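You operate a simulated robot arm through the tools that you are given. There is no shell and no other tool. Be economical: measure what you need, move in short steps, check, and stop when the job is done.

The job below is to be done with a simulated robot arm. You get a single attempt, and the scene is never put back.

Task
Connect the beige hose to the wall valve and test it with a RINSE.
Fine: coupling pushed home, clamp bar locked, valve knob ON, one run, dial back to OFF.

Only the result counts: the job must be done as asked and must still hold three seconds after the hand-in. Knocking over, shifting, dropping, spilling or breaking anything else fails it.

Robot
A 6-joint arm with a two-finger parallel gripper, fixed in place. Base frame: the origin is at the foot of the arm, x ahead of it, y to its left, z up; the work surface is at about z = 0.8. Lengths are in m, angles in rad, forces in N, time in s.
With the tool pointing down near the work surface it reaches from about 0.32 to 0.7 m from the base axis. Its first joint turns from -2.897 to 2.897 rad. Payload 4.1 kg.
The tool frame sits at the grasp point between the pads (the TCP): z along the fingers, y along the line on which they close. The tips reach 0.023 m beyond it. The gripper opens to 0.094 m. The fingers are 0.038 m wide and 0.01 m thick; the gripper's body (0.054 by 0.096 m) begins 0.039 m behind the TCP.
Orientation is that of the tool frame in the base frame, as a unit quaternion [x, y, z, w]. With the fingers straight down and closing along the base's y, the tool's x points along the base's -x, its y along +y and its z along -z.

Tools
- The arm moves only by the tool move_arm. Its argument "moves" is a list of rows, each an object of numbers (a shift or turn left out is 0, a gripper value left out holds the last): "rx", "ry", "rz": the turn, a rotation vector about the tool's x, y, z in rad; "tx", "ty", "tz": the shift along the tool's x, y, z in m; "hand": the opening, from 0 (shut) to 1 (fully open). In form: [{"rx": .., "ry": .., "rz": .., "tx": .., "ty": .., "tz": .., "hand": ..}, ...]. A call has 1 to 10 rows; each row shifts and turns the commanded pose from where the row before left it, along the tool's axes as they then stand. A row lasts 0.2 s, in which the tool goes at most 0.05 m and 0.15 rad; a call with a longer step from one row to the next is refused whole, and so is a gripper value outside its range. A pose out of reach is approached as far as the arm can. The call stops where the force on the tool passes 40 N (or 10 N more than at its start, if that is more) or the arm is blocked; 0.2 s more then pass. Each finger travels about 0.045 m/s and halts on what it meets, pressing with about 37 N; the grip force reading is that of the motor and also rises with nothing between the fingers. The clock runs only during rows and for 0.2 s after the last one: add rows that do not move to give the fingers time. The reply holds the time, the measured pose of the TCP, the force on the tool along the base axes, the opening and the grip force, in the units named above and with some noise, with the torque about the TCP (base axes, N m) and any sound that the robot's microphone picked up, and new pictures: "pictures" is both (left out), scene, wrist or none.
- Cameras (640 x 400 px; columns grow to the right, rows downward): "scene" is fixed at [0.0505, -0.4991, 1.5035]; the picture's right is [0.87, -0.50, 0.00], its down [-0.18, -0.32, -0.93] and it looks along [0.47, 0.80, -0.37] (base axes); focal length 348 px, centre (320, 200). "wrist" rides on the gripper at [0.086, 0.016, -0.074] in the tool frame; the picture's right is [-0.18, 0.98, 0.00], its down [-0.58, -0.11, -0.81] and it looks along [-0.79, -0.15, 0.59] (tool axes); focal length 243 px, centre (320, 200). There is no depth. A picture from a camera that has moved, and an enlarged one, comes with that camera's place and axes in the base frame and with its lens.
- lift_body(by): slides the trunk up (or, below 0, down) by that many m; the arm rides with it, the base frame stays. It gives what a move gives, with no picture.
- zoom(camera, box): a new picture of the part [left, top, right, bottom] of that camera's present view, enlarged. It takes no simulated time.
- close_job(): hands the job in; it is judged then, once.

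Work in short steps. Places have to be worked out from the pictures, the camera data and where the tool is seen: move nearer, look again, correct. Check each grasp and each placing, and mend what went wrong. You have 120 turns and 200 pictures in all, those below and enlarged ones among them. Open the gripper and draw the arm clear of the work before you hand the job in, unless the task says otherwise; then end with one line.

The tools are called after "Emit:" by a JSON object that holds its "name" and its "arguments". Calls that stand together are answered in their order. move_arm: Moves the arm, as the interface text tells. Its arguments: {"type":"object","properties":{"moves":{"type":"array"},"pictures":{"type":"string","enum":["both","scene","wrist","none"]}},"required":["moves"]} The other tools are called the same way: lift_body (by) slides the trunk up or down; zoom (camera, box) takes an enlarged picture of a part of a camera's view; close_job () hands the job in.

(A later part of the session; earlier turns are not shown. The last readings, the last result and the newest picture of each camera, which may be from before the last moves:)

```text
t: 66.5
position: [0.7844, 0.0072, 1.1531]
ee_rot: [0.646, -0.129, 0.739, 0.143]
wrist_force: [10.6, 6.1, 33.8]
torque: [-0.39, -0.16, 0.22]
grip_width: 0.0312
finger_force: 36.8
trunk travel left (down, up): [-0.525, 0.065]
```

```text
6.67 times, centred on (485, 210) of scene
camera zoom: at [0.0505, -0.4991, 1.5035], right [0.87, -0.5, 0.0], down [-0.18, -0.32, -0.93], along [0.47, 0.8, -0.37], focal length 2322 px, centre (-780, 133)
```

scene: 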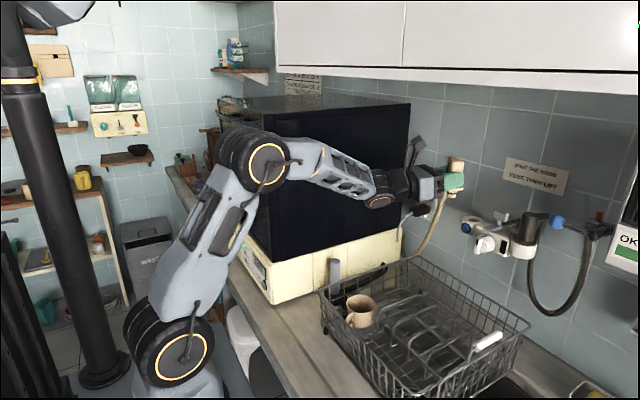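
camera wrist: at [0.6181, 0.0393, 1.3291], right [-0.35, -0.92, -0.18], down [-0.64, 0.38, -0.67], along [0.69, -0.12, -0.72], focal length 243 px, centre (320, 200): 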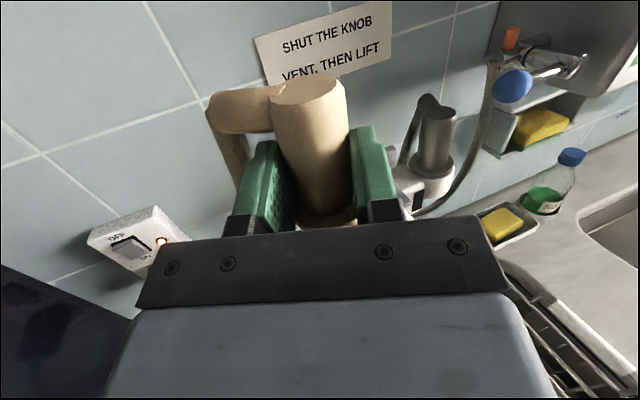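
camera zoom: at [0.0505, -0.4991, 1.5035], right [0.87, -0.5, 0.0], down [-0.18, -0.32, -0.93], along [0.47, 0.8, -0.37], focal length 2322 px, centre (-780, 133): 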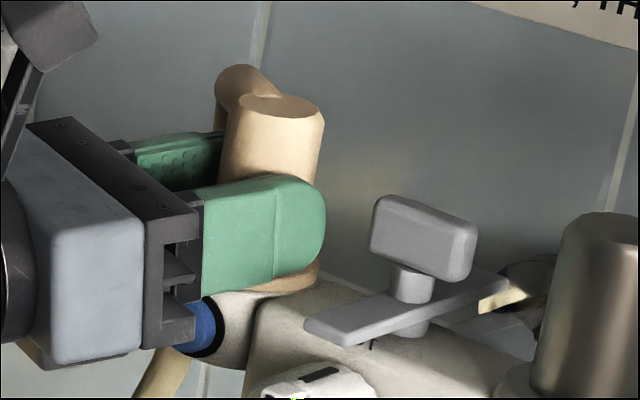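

Pressed with about 34 N. I'll open slightly and back straight off to inspect how it's seated.

Emit:
{"name": "move_arm", "arguments": {"moves": [{"tx": 0.002, "hand": 0.47}, {"hand": 0.47}, {"tx": 0.002, "hand": 0.47}, {"tz": -0.02, "tx": 0.004}, {"tz": -0.03, "tx": 0.006}, {"tz": -0.04, "tx": 0.008}], "pictures": "both"}}

Emit:
{"name": "zoom", "arguments": {"camera": "scene", "box": [450, 180, 540, 260]}}

```text
t: 67.9
position: [0.6982, 0.0397, 1.1568]
ee_rot: [0.652, -0.127, 0.734, 0.142]
wrist_force: [0.4, 0.7, 0.2]
torque: [-0.03, 0.03, -0.03]
grip_width: 0.0439
finger_force: 0.1
trunk travel left (down, up): [-0.525, 0.065]
camera wrist: at [0.6142, 0.0578, 1.2343], right [-0.35, -0.92, -0.18], down [-0.64, 0.38, -0.67], along [0.69, -0.12, -0.72], focal length 243 px, centre (320, 200)
```

scene: 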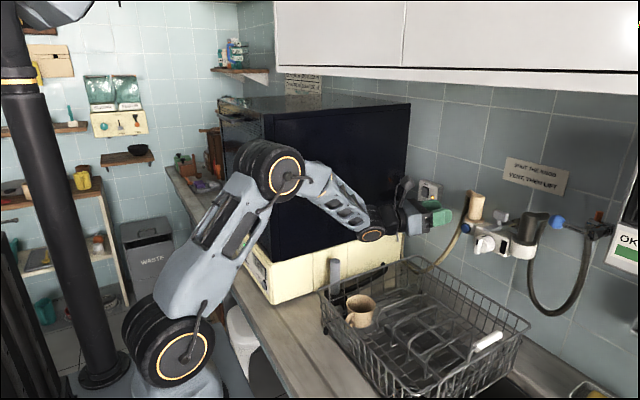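
wrist: 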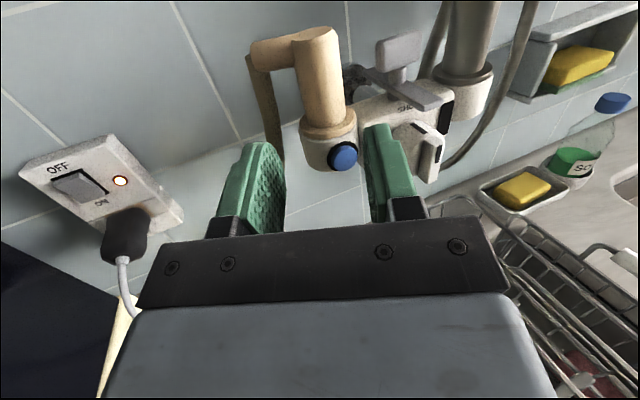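

```text
5.00 times, centred on (495, 220) of scene
camera zoom: at [0.0505, -0.4991, 1.5035], right [0.87, -0.5, 0.0], down [-0.18, -0.32, -0.93], along [0.47, 0.8, -0.37], focal length 1741 px, centre (-555, 100)
```

zoom: 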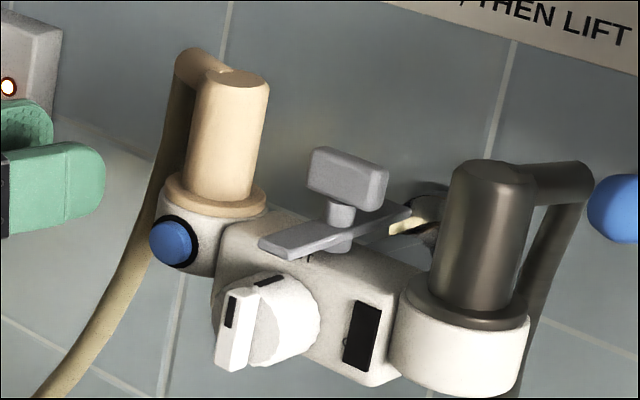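

The flange now rests on the ring just like the dark plug. I'll zoom in on the seat and the lettering.

Emit:
{"name": "zoom", "arguments": {"camera": "wrist", "box": [290, 20, 500, 200]}}

Emit:
{"name": "zoom", "arguments": {"camera": "scene", "box": [462, 195, 512, 235]}}

```text
2.22 times, centred on (395, 110) of wrist
camera zoom: at [0.6142, 0.0578, 1.2343], right [-0.35, -0.92, -0.18], down [-0.64, 0.38, -0.67], along [0.69, -0.12, -0.72], focal length 539 px, centre (153, 400)
```

zoom: 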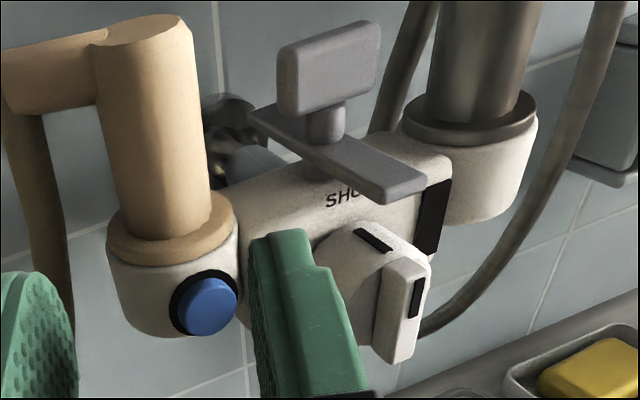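

```text
10.00 times, centred on (487, 215) of scene
camera zoom: at [0.0505, -0.4991, 1.5035], right [0.87, -0.5, 0.0], down [-0.18, -0.32, -0.93], along [0.47, 0.8, -0.37], focal length 3483 px, centre (-1350, 50)
```

zoom: 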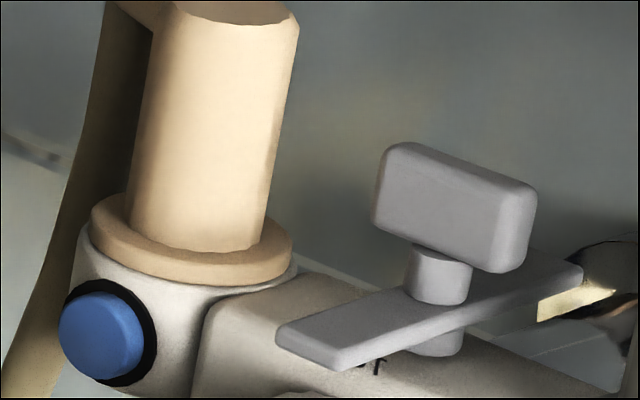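

Lettering reads "SHUT" with the pointer there, and the coupling is seated. Next is the clamp bar: pivot at about (0.795, -0.064), front end at about (0.750, -0.063, 1.142). I'll rise, close the fingers and pitch slightly downward to push the bar's front end.

Emit:
{"name": "move_arm", "arguments": {"moves": [{"tx": 0.03, "hand": 0.0}, {"tx": 0.03, "hand": 0.0}, {"ry": -0.123, "hand": 0.0}, {"ry": -0.123}, {"ry": -0.122}], "pictures": "none"}}

```text
t: 69.1
position: [0.6914, 0.0418, 1.2162]
ee_rot: [0.775, -0.152, 0.602, 0.116]
wrist_force: [-0.2, 0.5, -0.8]
torque: [0.02, 0.05, -0.01]
grip_width: 0.0001
finger_force: 37.0
trunk travel left (down, up): [-0.525, 0.065]
```

Emit:
{"name": "move_arm", "arguments": {"moves": [{"tz": 0.0385, "tx": 0.0067, "ty": 0.0217}, {"tz": 0.0385, "tx": 0.0067, "ty": 0.0217}], "pictures": "wrist"}}

Emit:
{"name": "zoom", "arguments": {"camera": "scene", "box": [440, 170, 550, 260]}}

```text
t: 69.7
position: [0.7471, -0.0293, 1.2105]
ee_rot: [0.775, -0.151, 0.603, 0.117]
wrist_force: [-0.1, 0.4, -0.7]
torque: [-0.01, 0.01, -0.03]
grip_width: 0.0001
finger_force: 36.9
trunk travel left (down, up): [-0.525, 0.065]
camera wrist: at [0.6934, -0.024, 1.3142], right [-0.41, -0.89, -0.18], down [-0.82, 0.45, -0.36], along [0.41, 0.0, -0.91], focal length 243 px, centre (320, 200)
```

wrist: 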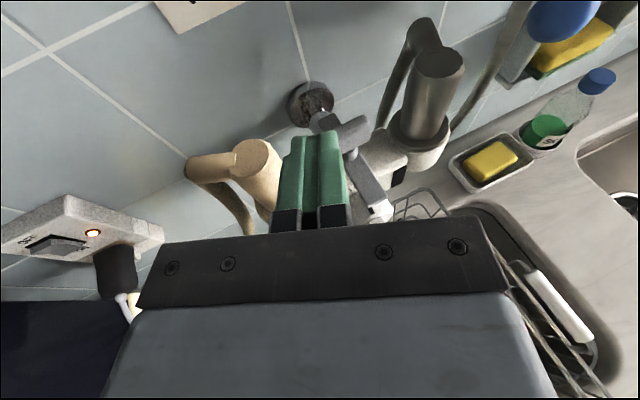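

```text
4.44 times, centred on (495, 215) of scene
camera zoom: at [0.0505, -0.4991, 1.5035], right [0.87, -0.5, 0.0], down [-0.18, -0.32, -0.93], along [0.47, 0.8, -0.37], focal length 1548 px, centre (-458, 133)
```

zoom: 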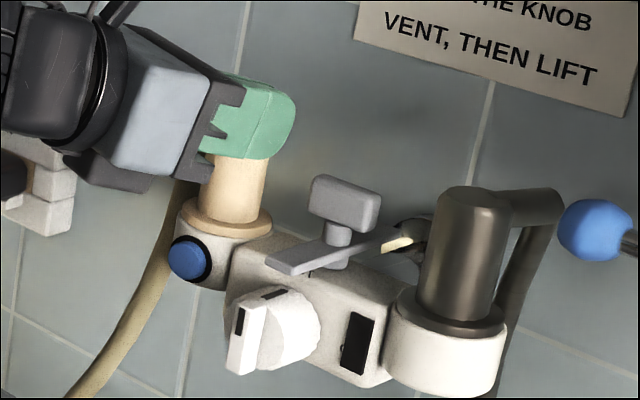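

Finger position is good, between the beige plug and the bar. Lowering to bar height.

Emit:
{"name": "move_arm", "arguments": {"moves": [{"tx": -0.0243, "tz": 0.0062}, {"tx": -0.0243, "tz": 0.0062}], "pictures": "wrist"}}

Emit:
{"name": "zoom", "arguments": {"camera": "scene", "box": [450, 190, 530, 250]}}

```text
t: 70.3
position: [0.7501, -0.027, 1.1607]
ee_rot: [0.775, -0.152, 0.602, 0.117]
wrist_force: [-0.5, -0.2, 0.3]
torque: [0.04, 0.04, -0.02]
grip_width: 0.0
finger_force: 36.8
trunk travel left (down, up): [-0.525, 0.065]
camera wrist: at [0.6954, -0.0232, 1.2643], right [-0.41, -0.89, -0.18], down [-0.82, 0.45, -0.36], along [0.41, 0.0, -0.91], focal length 243 px, centre (320, 200)
```

wrist: 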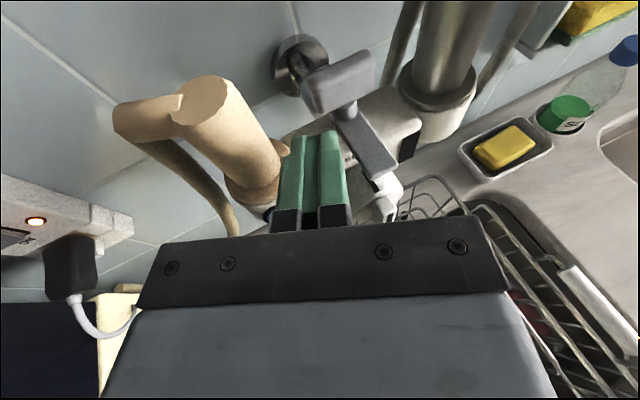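

```text
6.67 times, centred on (490, 220) of scene
camera zoom: at [0.0505, -0.4991, 1.5035], right [0.87, -0.5, 0.0], down [-0.18, -0.32, -0.93], along [0.47, 0.8, -0.37], focal length 2322 px, centre (-813, 67)
```

zoom: 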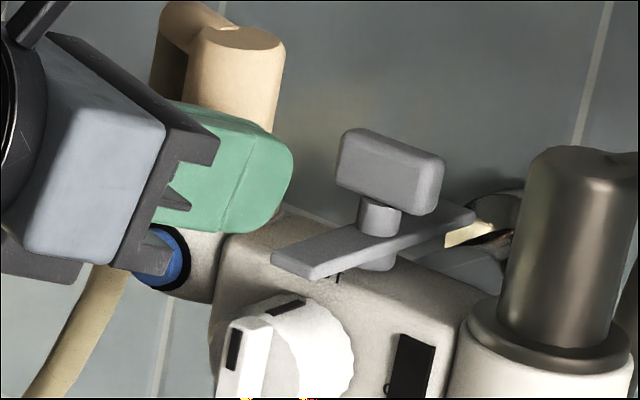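

Fingertip is beside the bar. Pushing the front end toward -y gently.

Emit:
{"name": "move_arm", "arguments": {"moves": [{"tz": 0.0006, "ty": 0.0068}, {"tz": 0.0006, "ty": 0.0068}, {"tz": 0.0018, "tx": 0.0005, "ty": 0.0073}, {"tz": 0.0018, "tx": 0.0005, "ty": 0.0073}], "pictures": "none"}}

Emit:
{"name": "zoom", "arguments": {"camera": "scene", "box": [450, 190, 530, 250]}}

```text
t: 71.3
position: [0.7429, -0.0557, 1.1613]
ee_rot: [0.775, -0.152, 0.602, 0.116]
wrist_force: [-0.4, 0.1, -0.3]
torque: [-0.02, 0.02, 0.0]
grip_width: 0.0
finger_force: 36.5
trunk travel left (down, up): [-0.525, 0.065]
```

```text
6.67 times, centred on (490, 220) of scene
camera zoom: at [0.0505, -0.4991, 1.5035], right [0.87, -0.5, 0.0], down [-0.18, -0.32, -0.93], along [0.47, 0.8, -0.37], focal length 2322 px, centre (-813, 67)
```

zoom: 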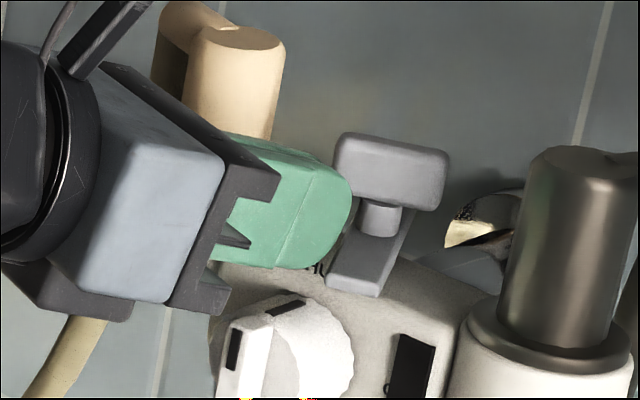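

The bar turns freely this way. Continuing along the arc.

Emit:
{"name": "move_arm", "arguments": {"moves": [{"tz": 0.0037, "tx": 0.001, "ty": 0.0146}, {"tz": 0.0086, "tx": 0.0022, "ty": 0.005}, {"tz": 0.0086, "tx": 0.0022, "ty": 0.005}], "pictures": "wrist"}}

Emit:
{"name": "zoom", "arguments": {"camera": "scene", "box": [450, 190, 530, 250]}}

```text
t: 72.1
position: [0.753, -0.0875, 1.1594]
ee_rot: [0.775, -0.152, 0.602, 0.117]
wrist_force: [0.8, -0.4, 0.5]
torque: [0.05, 0.02, -0.03]
grip_width: 0.0
finger_force: 37.3
trunk travel left (down, up): [-0.525, 0.065]
camera wrist: at [0.6996, -0.0824, 1.2626], right [-0.41, -0.89, -0.18], down [-0.82, 0.45, -0.36], along [0.41, 0.0, -0.91], focal length 243 px, centre (320, 200)
```

wrist: 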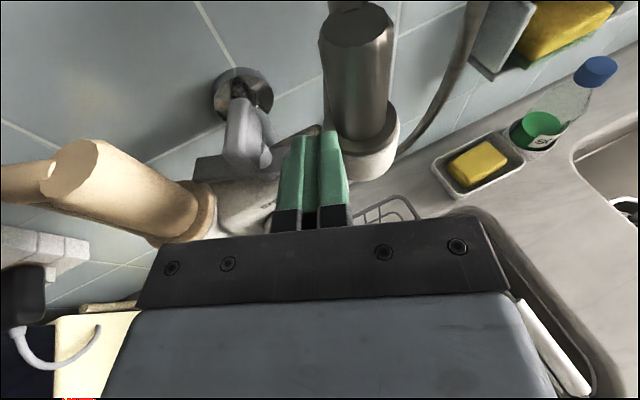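

```text
6.67 times, centred on (490, 220) of scene
camera zoom: at [0.0505, -0.4991, 1.5035], right [0.87, -0.5, 0.0], down [-0.18, -0.32, -0.93], along [0.47, 0.8, -0.37], focal length 2322 px, centre (-813, 67)
```

zoom: 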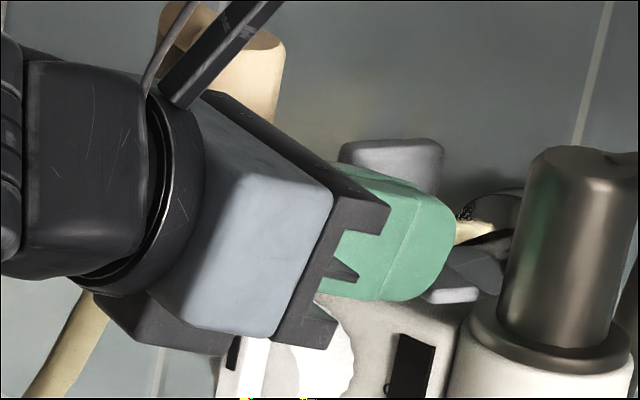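

About 65° turned. Pushing forward for the last part until it meets its stop.

Emit:
{"name": "move_arm", "arguments": {"moves": [{"tz": 0.0061, "tx": 0.0016}, {"tz": 0.0061, "tx": 0.0016}, {"tz": 0.004, "tx": 0.001}, {"tz": 0.003, "tx": 0.0008}], "pictures": "wrist"}}

Emit:
{"name": "zoom", "arguments": {"camera": "wrist", "box": [170, 50, 430, 220]}}

```text
t: 73.1
position: [0.7674, -0.0927, 1.1604]
ee_rot: [0.776, -0.15, 0.602, 0.116]
wrist_force: [-36.4, 6.1, 2.5]
torque: [0.08, 0.63, 0.2]
grip_width: 0.0
finger_force: 36.5
trunk travel left (down, up): [-0.525, 0.065]
stopped in row 4: the force on the tool passed its limit (the readings are from after the stop); the commanded pose is now the measured one
camera wrist: at [0.712, -0.0875, 1.2635], right [-0.41, -0.89, -0.18], down [-0.82, 0.45, -0.36], along [0.4, 0.0, -0.92], focal length 243 px, centre (320, 200)
```

wrist: 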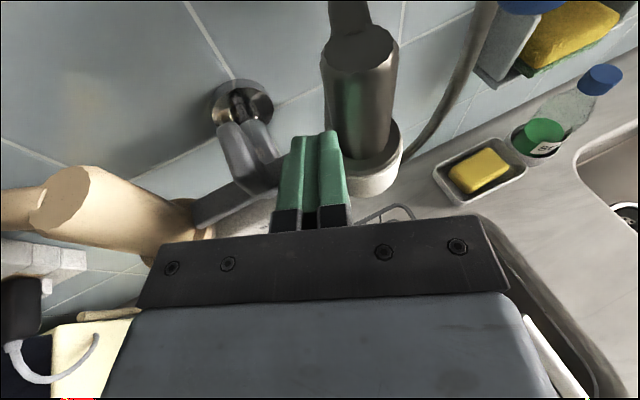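

```text
2.35 times, centred on (300, 135) of wrist
camera zoom: at [0.712, -0.0875, 1.2635], right [-0.41, -0.89, -0.18], down [-0.82, 0.45, -0.36], along [0.4, 0.0, -0.92], focal length 571 px, centre (367, 353)
```

zoom: 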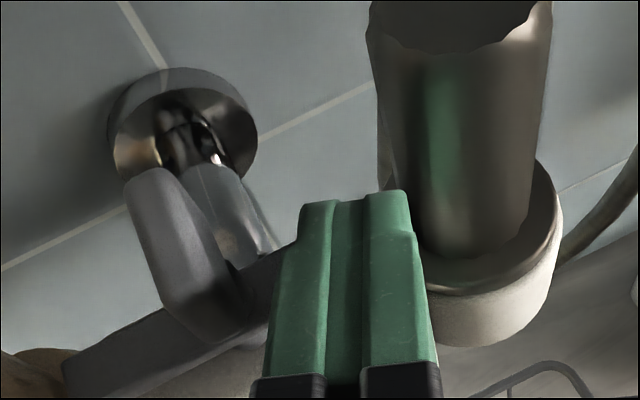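

Firm stop at about 36 N with the bar lying along the body. I'll back away and inspect both ends.

Emit:
{"name": "move_arm", "arguments": {"moves": [{"tz": -0.015}, {"tz": -0.03, "tx": 0.01}, {"tz": -0.04, "tx": 0.02}, {"tz": -0.04, "tx": 0.02}], "pictures": "wrist"}}

Emit:
{"name": "zoom", "arguments": {"camera": "wrist", "box": [180, 0, 440, 180]}}

Emit:
{"name": "zoom", "arguments": {"camera": "scene", "box": [460, 190, 540, 260]}}

```text
t: 74.1
position: [0.6705, -0.0529, 1.2384]
ee_rot: [0.777, -0.151, 0.6, 0.117]
wrist_force: [0.3, -0.4, 1.1]
torque: [-0.02, 0.03, -0.02]
grip_width: 0.0
finger_force: 36.4
trunk travel left (down, up): [-0.525, 0.065]
camera wrist: at [0.6168, -0.0485, 1.3412], right [-0.41, -0.89, -0.18], down [-0.82, 0.45, -0.36], along [0.4, 0.0, -0.92], focal length 243 px, centre (320, 200)
```

wrist: 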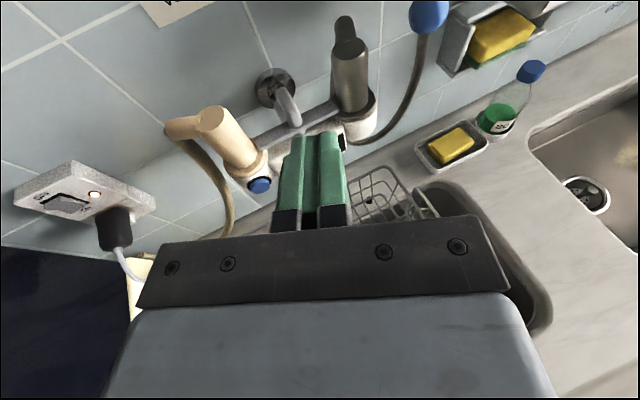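

```text
2.22 times, centred on (310, 90) of wrist
camera zoom: at [0.6168, -0.0485, 1.3412], right [-0.41, -0.89, -0.18], down [-0.82, 0.45, -0.36], along [0.4, 0.0, -0.92], focal length 539 px, centre (342, 444)
```

zoom: 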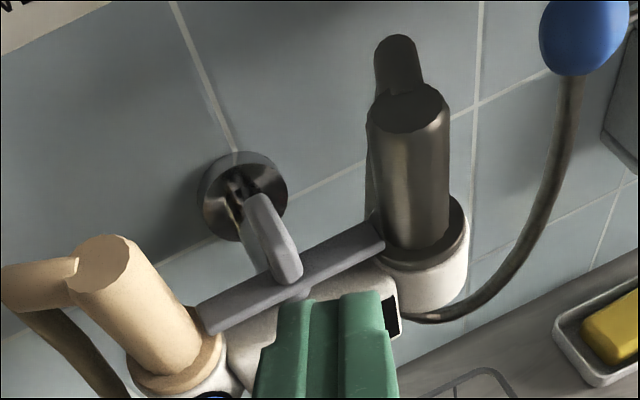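

```text
5.71 times, centred on (500, 225) of scene
camera zoom: at [0.0505, -0.4991, 1.5035], right [0.87, -0.5, 0.0], down [-0.18, -0.32, -0.93], along [0.47, 0.8, -0.37], focal length 1990 px, centre (-709, 57)
```

zoom: 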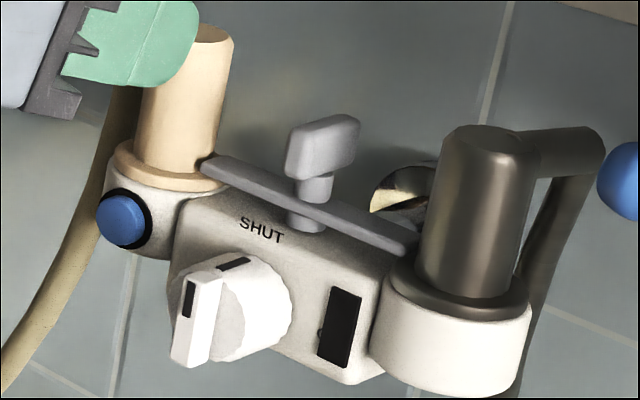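

The bar is locked over both flanges and the knob still points at SHUT. "ON" is to the right, under the black window edge, so the knob goes clockwise. I'll square the tool up to face the knob (ridge at about x=0.73, y=-0.062, z=1.104), with a small clockwise roll to stay clear of the joint limit.

Emit:
{"name": "move_arm", "arguments": {"moves": [{"tz": -0.04, "hand": 0.4}, {"ry": 0.124, "tz": -0.03}, {"ry": 0.123}, {"rz": 0.1}, {"rz": 0.1}, {"rx": 0.1254, "ry": -0.0254}, {"rx": 0.1254, "ry": -0.0254}, {"rx": 0.1254, "ry": -0.0254}], "pictures": "wrist"}}

```text
t: 75.9
position: [0.6073, -0.021, 1.2578]
ee_rot: [0.701, -0.12, 0.703, -0.024]
wrist_force: [0.3, -0.1, 0.1]
torque: [-0.02, -0.01, 0.01]
grip_width: 0.0376
finger_force: 0.0
out of reach, approached as far as the arm can: row 7, 8
trunk travel left (down, up): [-0.525, 0.065]
camera wrist: at [0.5294, -0.0423, 1.3404], right [-0.13, -0.92, -0.38], down [-0.77, 0.33, -0.54], along [0.62, 0.22, -0.75], focal length 243 px, centre (320, 200)
```

wrist: 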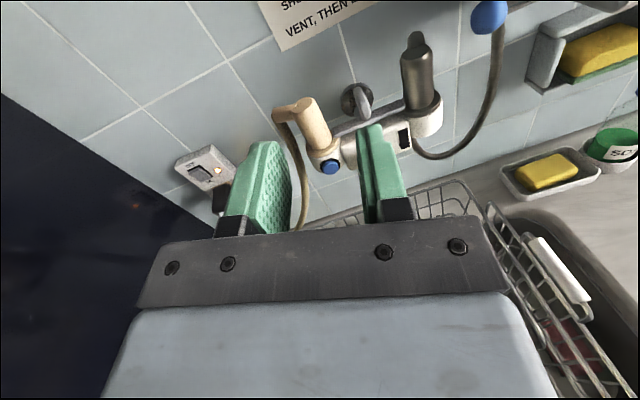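

Emit:
{"name": "move_arm", "arguments": {"moves": [{"rz": 0.15}, {"rx": 0.064, "ry": -0.023}, {"rx": 0.064, "ry": -0.023}], "pictures": "none"}}

```text
t: 76.7
position: [0.6079, -0.019, 1.2584]
ee_rot: [0.69, -0.172, 0.699, -0.077]
wrist_force: [0.5, -0.2, 0.4]
torque: [-0.02, 0.03, 0.03]
grip_width: 0.0377
finger_force: 0.0
out of reach, approached as far as the arm can: row 2, 3
trunk travel left (down, up): [-0.525, 0.065]
```

Heading is limited to about -8° here by the wrist, not by roll. A few degrees off is fine for gripping the knob ridge, so I'll take roll 0 and heading -12° and come down in front of the knob.

Emit:
{"name": "move_arm", "arguments": {"moves": [{"rz": -0.12}, {"rz": -0.12}, {"rz": -0.11}, {"rx": -0.075}, {"tz": 0.009, "ty": 0.004, "tx": -0.0385}, {"tz": 0.009, "ty": 0.004, "tx": -0.0385}, {"tz": 0.009, "ty": 0.004, "tx": -0.0385}, {"tz": 0.009, "ty": 0.004, "tx": -0.0385}], "pictures": "wrist"}}

Emit:
{"name": "zoom", "arguments": {"camera": "scene", "box": [430, 190, 540, 270]}}

```text
t: 78.5
position: [0.639, -0.037, 1.1043]
ee_rot: [0.707, -0.078, 0.699, 0.077]
wrist_force: [0.3, 0.6, 0.3]
torque: [-0.01, 0.03, -0.01]
grip_width: 0.0375
finger_force: 0.0
out of reach, approached as far as the arm can: row 8
trunk travel left (down, up): [-0.525, 0.065]
camera wrist: at [0.5633, -0.0347, 1.1919], right [-0.22, -0.96, -0.18], down [-0.77, 0.28, -0.57], along [0.6, 0.02, -0.8], focal length 243 px, centre (320, 200)
```

wrist: 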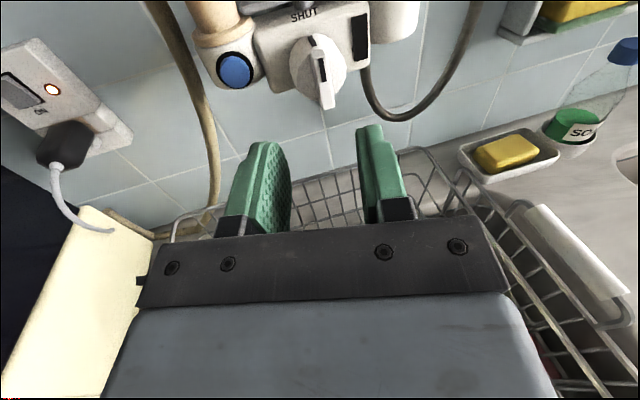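

```text
5.00 times, centred on (485, 230) of scene
camera zoom: at [0.0505, -0.4991, 1.5035], right [0.87, -0.5, 0.0], down [-0.18, -0.32, -0.93], along [0.47, 0.8, -0.37], focal length 1741 px, centre (-505, 50)
```

zoom: 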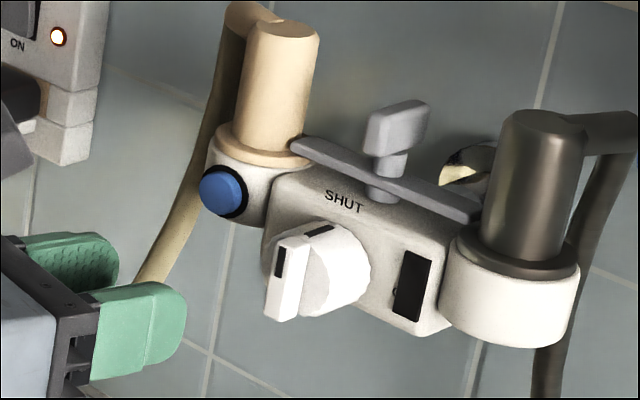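

Let me zoom on the knob from this close view to pin down its location.

Emit:
{"name": "zoom", "arguments": {"camera": "wrist", "box": [240, 0, 400, 120]}}

```text
3.33 times, centred on (320, 60) of wrist
camera zoom: at [0.5633, -0.0347, 1.1919], right [-0.22, -0.96, -0.18], down [-0.77, 0.28, -0.57], along [0.6, 0.02, -0.8], focal length 809 px, centre (320, 667)
```

zoom: 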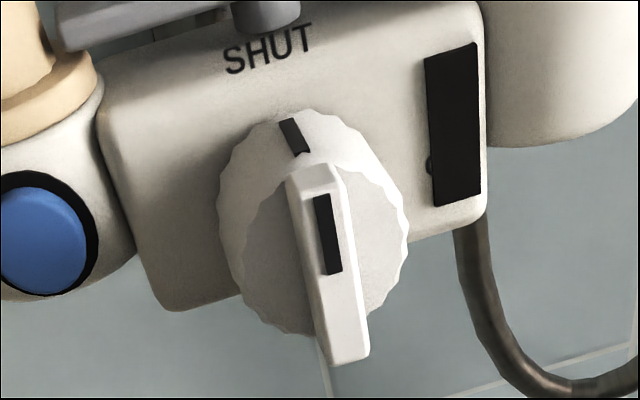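

Knob ridge is centred at about (0.735, -0.060, 1.101), directly ahead along the tool axis. Advancing.

Emit:
{"name": "move_arm", "arguments": {"moves": [{"tz": 0.035, "tx": -0.001}, {"tz": 0.03, "tx": -0.001}], "pictures": "wrist"}}

Emit:
{"name": "zoom", "arguments": {"camera": "scene", "box": [450, 200, 530, 270]}}

```text
t: 79.1
position: [0.7018, -0.0455, 1.1025]
ee_rot: [0.707, -0.079, 0.698, 0.077]
wrist_force: [0.3, -0.5, -0.1]
torque: [-0.01, -0.02, -0.02]
grip_width: 0.0376
finger_force: 0.1
trunk travel left (down, up): [-0.525, 0.065]
camera wrist: at [0.6273, -0.0444, 1.19], right [-0.22, -0.96, -0.18], down [-0.77, 0.28, -0.57], along [0.6, 0.02, -0.8], focal length 243 px, centre (320, 200)
```

wrist: 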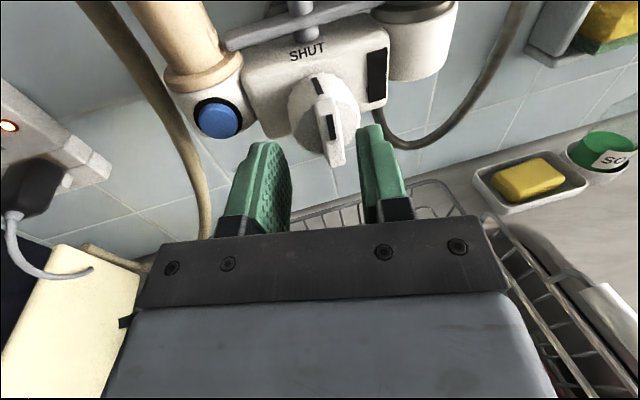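

```text
5.71 times, centred on (490, 235) of scene
camera zoom: at [0.0505, -0.4991, 1.5035], right [0.87, -0.5, 0.0], down [-0.18, -0.32, -0.93], along [0.47, 0.8, -0.37], focal length 1990 px, centre (-651, 0)
```

zoom: 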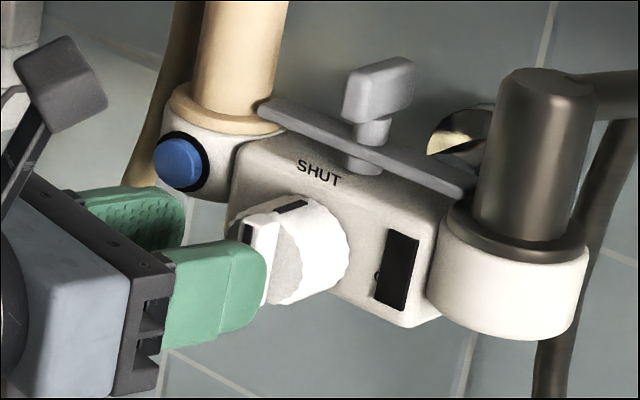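

Shifting 5 mm right to centre on the ridge, then advancing the last 2 cm.

Emit:
{"name": "move_arm", "arguments": {"moves": [{"ty": 0.0055}, {"tz": 0.012}, {"tz": 0.007}], "pictures": "wrist"}}

Emit:
{"name": "zoom", "arguments": {"camera": "wrist", "box": [240, 60, 420, 200]}}

```text
t: 79.9
position: [0.722, -0.05, 1.1018]
ee_rot: [0.707, -0.078, 0.699, 0.076]
wrist_force: [0.9, 0.1, 0.1]
torque: [0.01, 0.02, 0.03]
grip_width: 0.0375
finger_force: 0.1
out of reach, approached as far as the arm can: row 1
trunk travel left (down, up): [-0.525, 0.065]
camera wrist: at [0.6459, -0.0476, 1.1903], right [-0.22, -0.96, -0.18], down [-0.77, 0.28, -0.57], along [0.6, 0.02, -0.8], focal length 243 px, centre (320, 200)
```

wrist: 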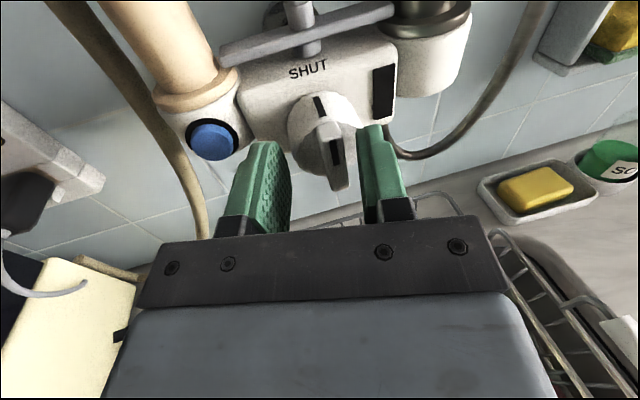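

```text
2.86 times, centred on (330, 130) of wrist
camera zoom: at [0.6459, -0.0476, 1.1903], right [-0.22, -0.96, -0.18], down [-0.77, 0.28, -0.57], along [0.6, 0.02, -0.8], focal length 693 px, centre (291, 400)
```

zoom: 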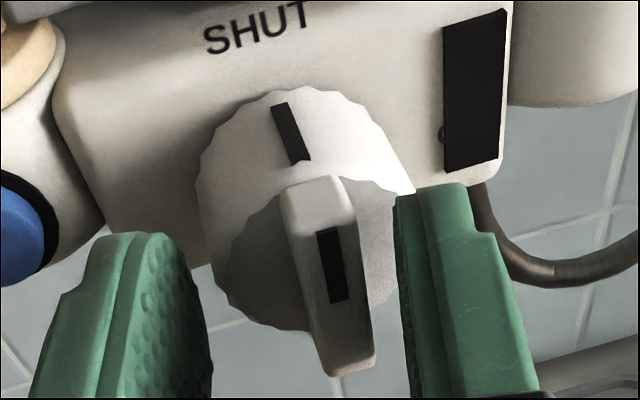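

The ridge is entering between the pads. Trimming the heading a little and going 8 mm further with a small shift right.

Emit:
{"name": "move_arm", "arguments": {"moves": [{"rx": -0.06}, {"ty": 0.006}, {"tz": 0.004}, {"tz": 0.004}], "pictures": "none"}}

Emit:
{"name": "zoom", "arguments": {"camera": "wrist", "box": [240, 60, 420, 200]}}

Emit:
{"name": "zoom", "arguments": {"camera": "scene", "box": [450, 200, 530, 270]}}

```text
t: 80.9
position: [0.7266, -0.0552, 1.1039]
ee_rot: [0.704, -0.095, 0.697, 0.096]
wrist_force: [-6.3, 15.8, -0.1]
torque: [0.06, -0.05, 0.55]
grip_width: 0.0438
finger_force: 7.1
trunk travel left (down, up): [-0.525, 0.065]
```

```text
2.86 times, centred on (330, 130) of wrist
camera zoom: at [0.6506, -0.049, 1.1908], right [-0.26, -0.95, -0.18], down [-0.75, 0.32, -0.57], along [0.6, -0.01, -0.8], focal length 693 px, centre (291, 400)
```

zoom: 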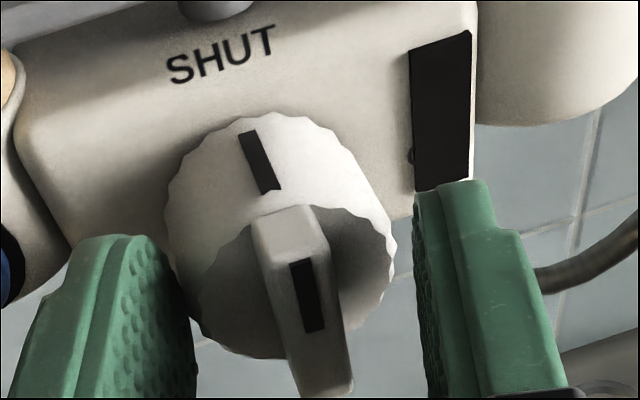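

```text
5.71 times, centred on (490, 235) of scene
camera zoom: at [0.0505, -0.4991, 1.5035], right [0.87, -0.5, 0.0], down [-0.18, -0.32, -0.93], along [0.47, 0.8, -0.37], focal length 1990 px, centre (-651, 0)
```

zoom: 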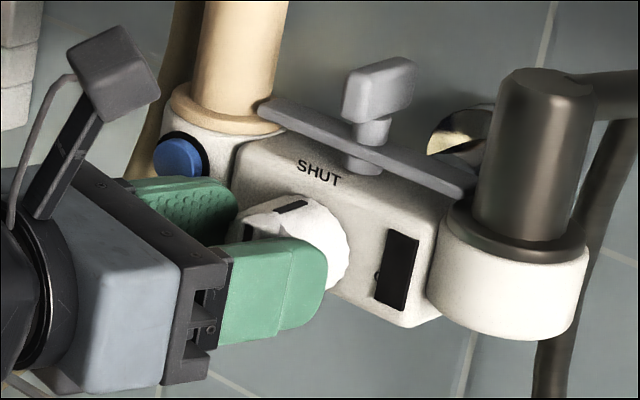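

The left finger is brushing the knob's disc, so I'm too deep. Backing off 7 mm and closing on the ridge.

Emit:
{"name": "move_arm", "arguments": {"moves": [{"tz": -0.007}, {"ty": -0.002}, {"hand": 0.25}, {"hand": 0.1}, {"hand": 0.0}, {"hand": 0.0}, {"hand": 0.0}], "pictures": "none"}}

Emit:
{"name": "zoom", "arguments": {"camera": "wrist", "box": [240, 60, 420, 200]}}

Emit:
{"name": "zoom", "arguments": {"camera": "scene", "box": [450, 200, 530, 270]}}

```text
t: 82.5
position: [0.7227, -0.047, 1.1025]
ee_rot: [0.705, -0.093, 0.697, 0.094]
wrist_force: [10.1, 26.0, 2.7]
torque: [0.16, 0.0, 1.26]
grip_width: 0.0286
finger_force: 44.8
trunk travel left (down, up): [-0.525, 0.065]
```

```text
2.86 times, centred on (330, 130) of wrist
camera zoom: at [0.6461, -0.0422, 1.1903], right [-0.26, -0.95, -0.18], down [-0.76, 0.32, -0.57], along [0.6, -0.01, -0.8], focal length 693 px, centre (291, 400)
```

zoom: 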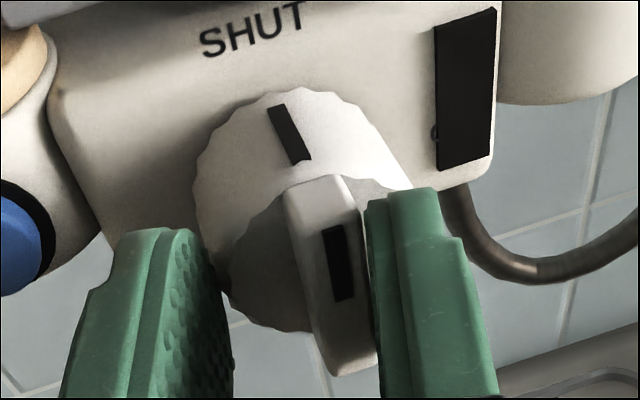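

```text
5.71 times, centred on (490, 235) of scene
camera zoom: at [0.0505, -0.4991, 1.5035], right [0.87, -0.5, 0.0], down [-0.18, -0.32, -0.93], along [0.47, 0.8, -0.37], focal length 1990 px, centre (-651, 0)
```

zoom: 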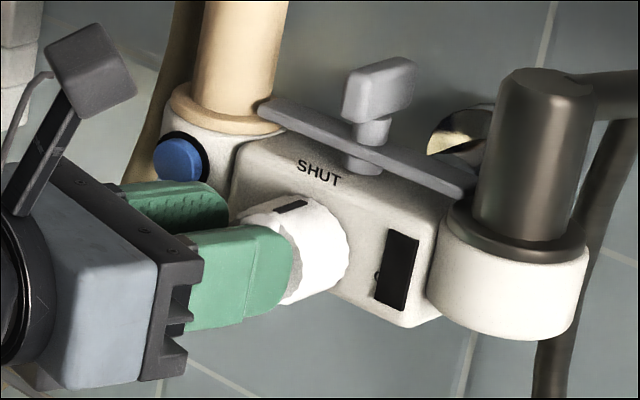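

The left fingertip caught the disc edge instead of the ridge. I'll open, back off another 7 mm, recentre to the right and close again.

Emit:
{"name": "move_arm", "arguments": {"moves": [{"hand": 0.4}, {"hand": 0.4}, {"tz": -0.007}, {"ty": 0.008}, {"hand": 0.2}, {"hand": 0.0}, {"hand": 0.0}, {"hand": 0.0}, {"hand": 0.0}], "pictures": "none"}}

Emit:
{"name": "zoom", "arguments": {"camera": "wrist", "box": [240, 60, 420, 200]}}

```text
t: 84.5
position: [0.713, -0.0532, 1.1029]
ee_rot: [0.705, -0.093, 0.697, 0.094]
wrist_force: [8.6, 27.8, -0.4]
torque: [0.19, -0.05, 0.87]
grip_width: 0.0119
finger_force: 45.2
trunk travel left (down, up): [-0.525, 0.065]
```

```text
2.86 times, centred on (330, 130) of wrist
camera zoom: at [0.6374, -0.0486, 1.1912], right [-0.26, -0.95, -0.18], down [-0.76, 0.32, -0.57], along [0.6, -0.01, -0.8], focal length 693 px, centre (291, 400)
```

zoom: 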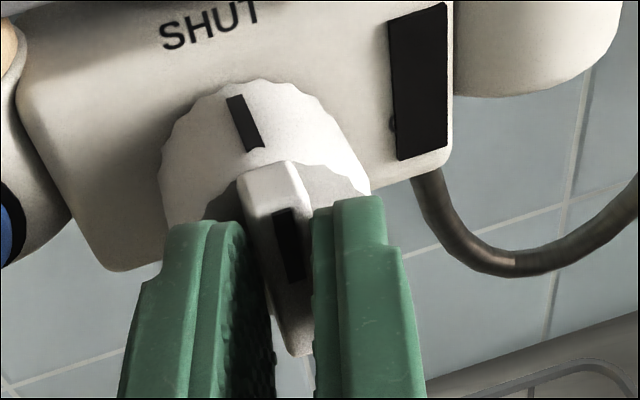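

The ridge is held at 12 mm width. I'll relieve the side load slightly, then start turning clockwise in steps.

Emit:
{"name": "move_arm", "arguments": {"moves": [{"ty": -0.003}, {"rz": 0.1}, {"rz": 0.1}, {"rz": 0.1}, {"rz": 0.1}], "pictures": "none"}}

Emit:
{"name": "zoom", "arguments": {"camera": "scene", "box": [450, 200, 530, 270]}}

Emit:
{"name": "zoom", "arguments": {"camera": "wrist", "box": [240, 60, 420, 200]}}

```text
t: 85.7
position: [0.7105, -0.0553, 1.1019]
ee_rot: [0.671, -0.235, 0.702, -0.045]
wrist_force: [-12.0, 14.5, 3.0]
torque: [0.05, 1.26, 0.84]
grip_width: 0.0119
finger_force: 44.7
trunk travel left (down, up): [-0.525, 0.065]
```

```text
5.71 times, centred on (490, 235) of scene
camera zoom: at [0.0505, -0.4991, 1.5035], right [0.87, -0.5, 0.0], down [-0.18, -0.32, -0.93], along [0.47, 0.8, -0.37], focal length 1990 px, centre (-651, 0)
```

zoom: 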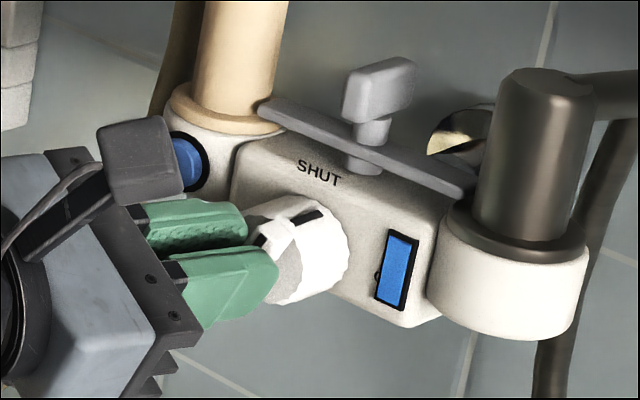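

```text
2.86 times, centred on (330, 130) of wrist
camera zoom: at [0.6263, -0.0813, 1.1775], right [-0.23, -0.8, -0.55], down [-0.69, 0.53, -0.48], along [0.68, 0.27, -0.68], focal length 693 px, centre (291, 400)
```

zoom: 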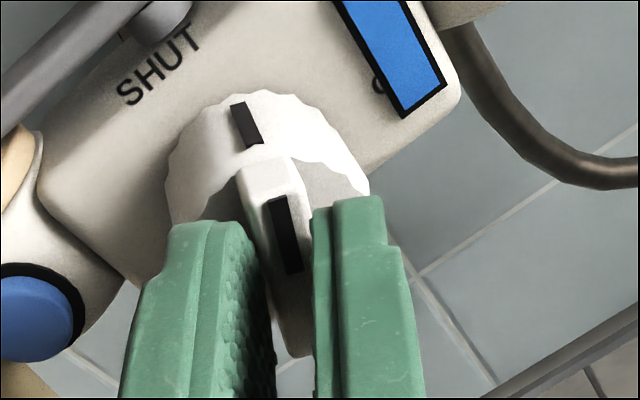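

The window turned blue, so water pressure is coming on. Continuing the turn toward ON.

Emit:
{"name": "move_arm", "arguments": {"moves": [{"rz": 0.1, "ty": -0.001}, {"rz": 0.1}, {"rz": 0.1}, {"rz": 0.1}], "pictures": "none"}}

Emit:
{"name": "zoom", "arguments": {"camera": "scene", "box": [450, 200, 530, 270]}}

```text
t: 86.7
position: [0.7102, -0.057, 1.1012]
ee_rot: [0.611, -0.365, 0.678, -0.184]
wrist_force: [-26.8, -4.1, -9.0]
torque: [-0.01, 1.11, 0.83]
grip_width: 0.0114
finger_force: 44.9
trunk travel left (down, up): [-0.525, 0.065]
```

```text
5.71 times, centred on (490, 235) of scene
camera zoom: at [0.0505, -0.4991, 1.5035], right [0.87, -0.5, 0.0], down [-0.18, -0.32, -0.93], along [0.47, 0.8, -0.37], focal length 1990 px, centre (-651, 0)
```

zoom: 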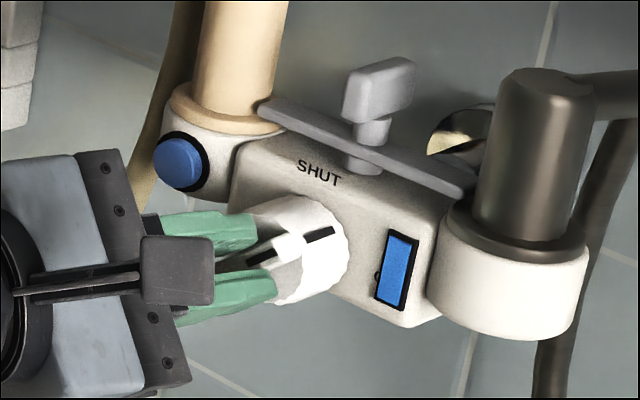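

About 46° now, with some push-back force. I'll ease back 2 mm and keep turning.

Emit:
{"name": "move_arm", "arguments": {"moves": [{"rz": 0.1, "tz": -0.002}, {"rz": 0.1}, {"rz": 0.1, "tz": -0.001}, {"rz": 0.1}], "pictures": "none"}}

Emit:
{"name": "zoom", "arguments": {"camera": "scene", "box": [450, 200, 530, 270]}}

```text
t: 87.7
position: [0.7102, -0.0574, 1.0999]
ee_rot: [0.528, -0.481, 0.626, -0.315]
wrist_force: [-13.1, -18.3, -21.0]
torque: [-0.02, 0.73, 0.24]
grip_width: 0.0111
finger_force: 44.4
trunk travel left (down, up): [-0.525, 0.065]
```

```text
5.71 times, centred on (490, 235) of scene
camera zoom: at [0.0505, -0.4991, 1.5035], right [0.87, -0.5, 0.0], down [-0.18, -0.32, -0.93], along [0.47, 0.8, -0.37], focal length 1990 px, centre (-651, 0)
```

zoom: 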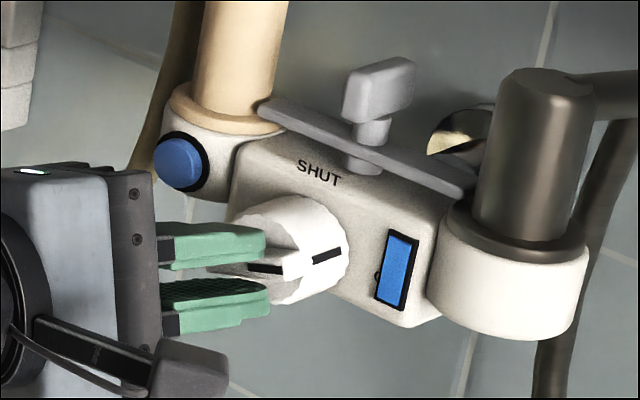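

About 69°. Relieving the side load and finishing the last 20°.

Emit:
{"name": "move_arm", "arguments": {"moves": [{"tx": 0.0012, "ty": 0.0026}, {"rz": 0.1}, {"rz": 0.1}, {"rz": 0.1}, {"rz": 0.07}], "pictures": "none"}}

Emit:
{"name": "zoom", "arguments": {"camera": "scene", "box": [450, 200, 530, 270]}}

```text
t: 88.9
position: [0.7096, -0.0585, 1.0985]
ee_rot: [-0.431, 0.568, -0.559, 0.425]
wrist_force: [-12.6, -12.2, -21.1]
torque: [-0.26, 0.49, 0.38]
grip_width: 0.0106
finger_force: 44.7
trunk travel left (down, up): [-0.525, 0.065]
```

```text
5.71 times, centred on (490, 235) of scene
camera zoom: at [0.0505, -0.4991, 1.5035], right [0.87, -0.5, 0.0], down [-0.18, -0.32, -0.93], along [0.47, 0.8, -0.37], focal length 1990 px, centre (-651, 0)
```

zoom: 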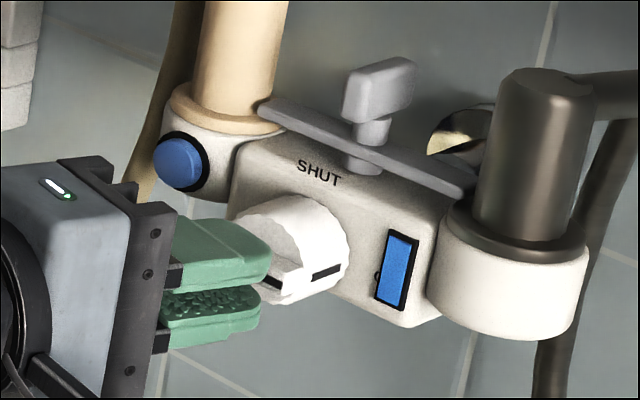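

The knob is at 90°. A slight extra nudge to confirm the end stop, then release and back off to look.

Emit:
{"name": "move_arm", "arguments": {"moves": [{"rz": 0.06}, {"hand": 0.4}, {"hand": 0.4}, {"tz": -0.02, "hand": 0.4}, {"tz": -0.04}], "pictures": "none"}}

Emit:
{"name": "zoom", "arguments": {"camera": "scene", "box": [450, 200, 530, 270]}}

```text
t: 90.1
position: [0.6514, -0.0391, 1.1027]
ee_rot: [-0.414, 0.579, -0.546, 0.443]
wrist_force: [0.1, -1.1, -0.1]
torque: [0.0, -0.05, -0.04]
grip_width: 0.0373
finger_force: 0.1
trunk travel left (down, up): [-0.525, 0.065]
```

```text
5.71 times, centred on (490, 235) of scene
camera zoom: at [0.0505, -0.4991, 1.5035], right [0.87, -0.5, 0.0], down [-0.18, -0.32, -0.93], along [0.47, 0.8, -0.37], focal length 1990 px, centre (-651, 0)
```

zoom: 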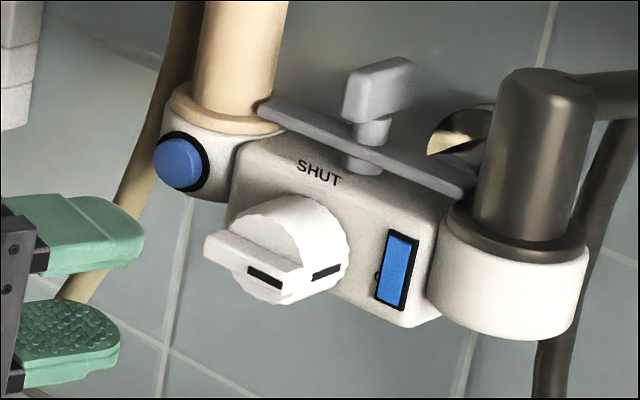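

The knob points to ON, with the blue window lit and no leak. Now to the machine: backing off, rolling the camera to the top and heading to the panel side.

Emit:
{"name": "move_arm", "arguments": {"moves": [{"tz": -0.045, "ty": -0.01}, {"tz": -0.04, "ty": -0.02}, {"rz": -0.145, "tz": -0.03}, {"rz": -0.145, "tz": -0.03}, {"rz": -0.145}, {"rz": -0.145}, {"rz": -0.145}, {"rz": -0.145}, {"rz": -0.145}, {"rz": -0.145}], "pictures": "none"}}

Emit:
{"name": "move_arm", "arguments": {"moves": [{"rz": -0.145}, {"rz": -0.145}, {"rz": -0.145, "tx": 0.03}, {"tx": 0.03}], "pictures": "both"}}

```text
t: 92.3
position: [0.5121, -0.0013, 1.1349]
ee_rot: [0.663, -0.257, 0.7, -0.069]
wrist_force: [0.6, -0.1, -0.8]
torque: [-0.01, 0.03, 0.0]
grip_width: 0.0373
finger_force: 0.1
trunk travel left (down, up): [-0.525, 0.065]
```

```text
t: 93.3
position: [0.5094, -0.01, 1.1937]
ee_rot: [0.703, -0.109, 0.698, 0.084]
wrist_force: [-0.2, 0.6, 1.2]
torque: [0.02, -0.04, 0.04]
grip_width: 0.0377
finger_force: 0.1
trunk travel left (down, up): [-0.525, 0.065]
camera wrist: at [0.4321, -0.0078, 1.2814], right [-0.26, -0.94, -0.22], down [-0.75, 0.34, -0.57], along [0.61, 0.01, -0.79], focal length 243 px, centre (320, 200)
```

scene: 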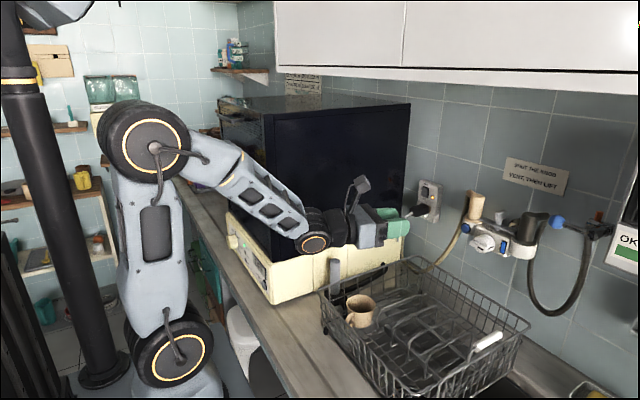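
wrist: 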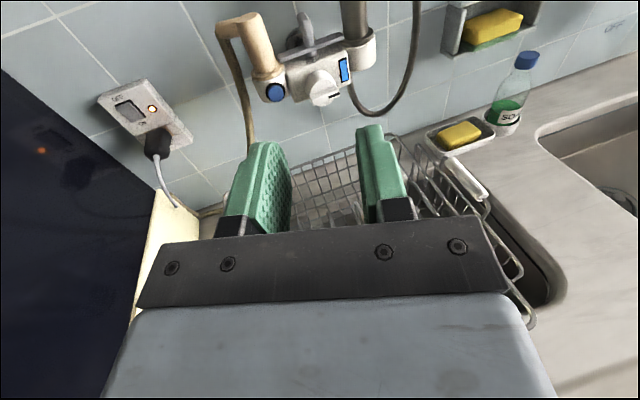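

Reading the panel labels with a tight zoom from the scene camera.

Emit:
{"name": "zoom", "arguments": {"camera": "scene", "box": [222, 220, 262, 262]}}

Emit:
{"name": "zoom", "arguments": {"camera": "scene", "box": [240, 240, 280, 295]}}

```text
9.52 times, centred on (242, 241) of scene
camera zoom: at [0.0505, -0.4991, 1.5035], right [0.87, -0.5, 0.0], down [-0.18, -0.32, -0.93], along [0.47, 0.8, -0.37], focal length 3317 px, centre (1063, -190)
```

zoom: 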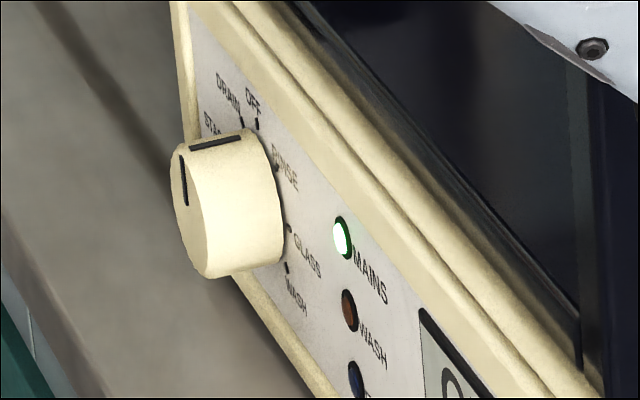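

```text
7.27 times, centred on (260, 268) of scene
camera zoom: at [0.0505, -0.4991, 1.5035], right [0.87, -0.5, 0.0], down [-0.18, -0.32, -0.93], along [0.47, 0.8, -0.37], focal length 2533 px, centre (756, -291)
```

zoom: 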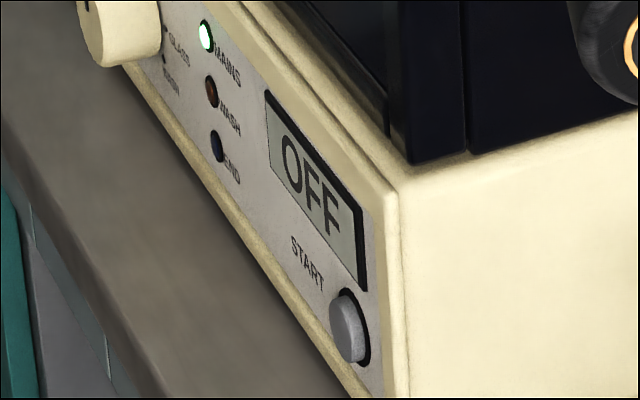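

Labels around the dial: DRAIN, OFF (top), RINSE (next clockwise), GLASS, WASH; the display reads OFF and START is at the lower right. I'll pitch the tool down to travel round to the front of the panel.

Emit:
{"name": "move_arm", "arguments": {"moves": [{"ry": -0.14, "tz": -0.02}, {"ry": -0.14, "tz": -0.02}, {"ry": -0.14}, {"ry": -0.14}, {"ry": -0.14}, {"ry": -0.14}, {"ry": -0.14}, {"ry": -0.14}, {"ry": -0.14}, {"ry": -0.14}], "pictures": "none"}}

```text
t: 95.5
position: [0.4726, 0.002, 1.1957]
ee_rot: [0.987, -0.136, 0.081, -0.008]
wrist_force: [0.2, 0.0, 0.6]
torque: [0.03, 0.01, 0.01]
grip_width: 0.0376
finger_force: 0.1
trunk travel left (down, up): [-0.525, 0.065]
```

Emit:
{"name": "move_arm", "arguments": {"moves": [{"ry": -0.15}, {"rz": -0.135}, {"rz": -0.135}, {"tx": -0.028, "ty": -0.0245}, {"tx": -0.028, "ty": -0.0245}, {"tx": -0.028, "ty": -0.0245}, {"tx": -0.028, "ty": -0.0245}], "pictures": "none"}}

Emit:
{"name": "move_arm", "arguments": {"moves": [{"tx": -0.022, "ty": -0.03}, {"tx": -0.022, "ty": -0.03}, {"tx": -0.022, "ty": -0.03}, {"tx": -0.022, "ty": -0.03}, {"tx": -0.022, "ty": -0.03}, {"tx": -0.012, "ty": -0.04}, {"tx": -0.012, "ty": -0.04}, {"tx": -0.012, "ty": -0.04}, {"tx": -0.01, "ty": -0.04}], "pictures": "scene"}}

```text
t: 97.1
position: [0.3542, 0.1489, 1.1946]
ee_rot: [1.0, -0.001, 0.01, -0.015]
wrist_force: [0.1, 0.3, 0.7]
torque: [-0.03, 0.02, -0.01]
grip_width: 0.0376
finger_force: 0.2
out of reach, approached as far as the arm can: row 3
trunk travel left (down, up): [-0.525, 0.065]
```

```text
t: 99.1
position: [0.1987, 0.4589, 1.2036]
ee_rot: [1.0, -0.001, 0.009, -0.016]
wrist_force: [-1.2, 0.4, -0.2]
torque: [0.01, 0.02, 0.03]
grip_width: 0.0373
finger_force: 0.0
trunk travel left (down, up): [-0.525, 0.065]
```

scene: 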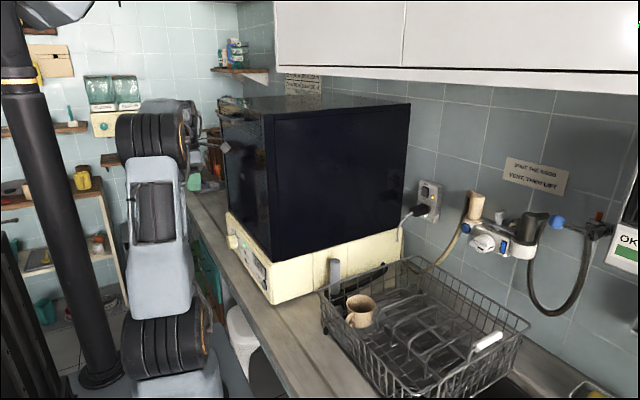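

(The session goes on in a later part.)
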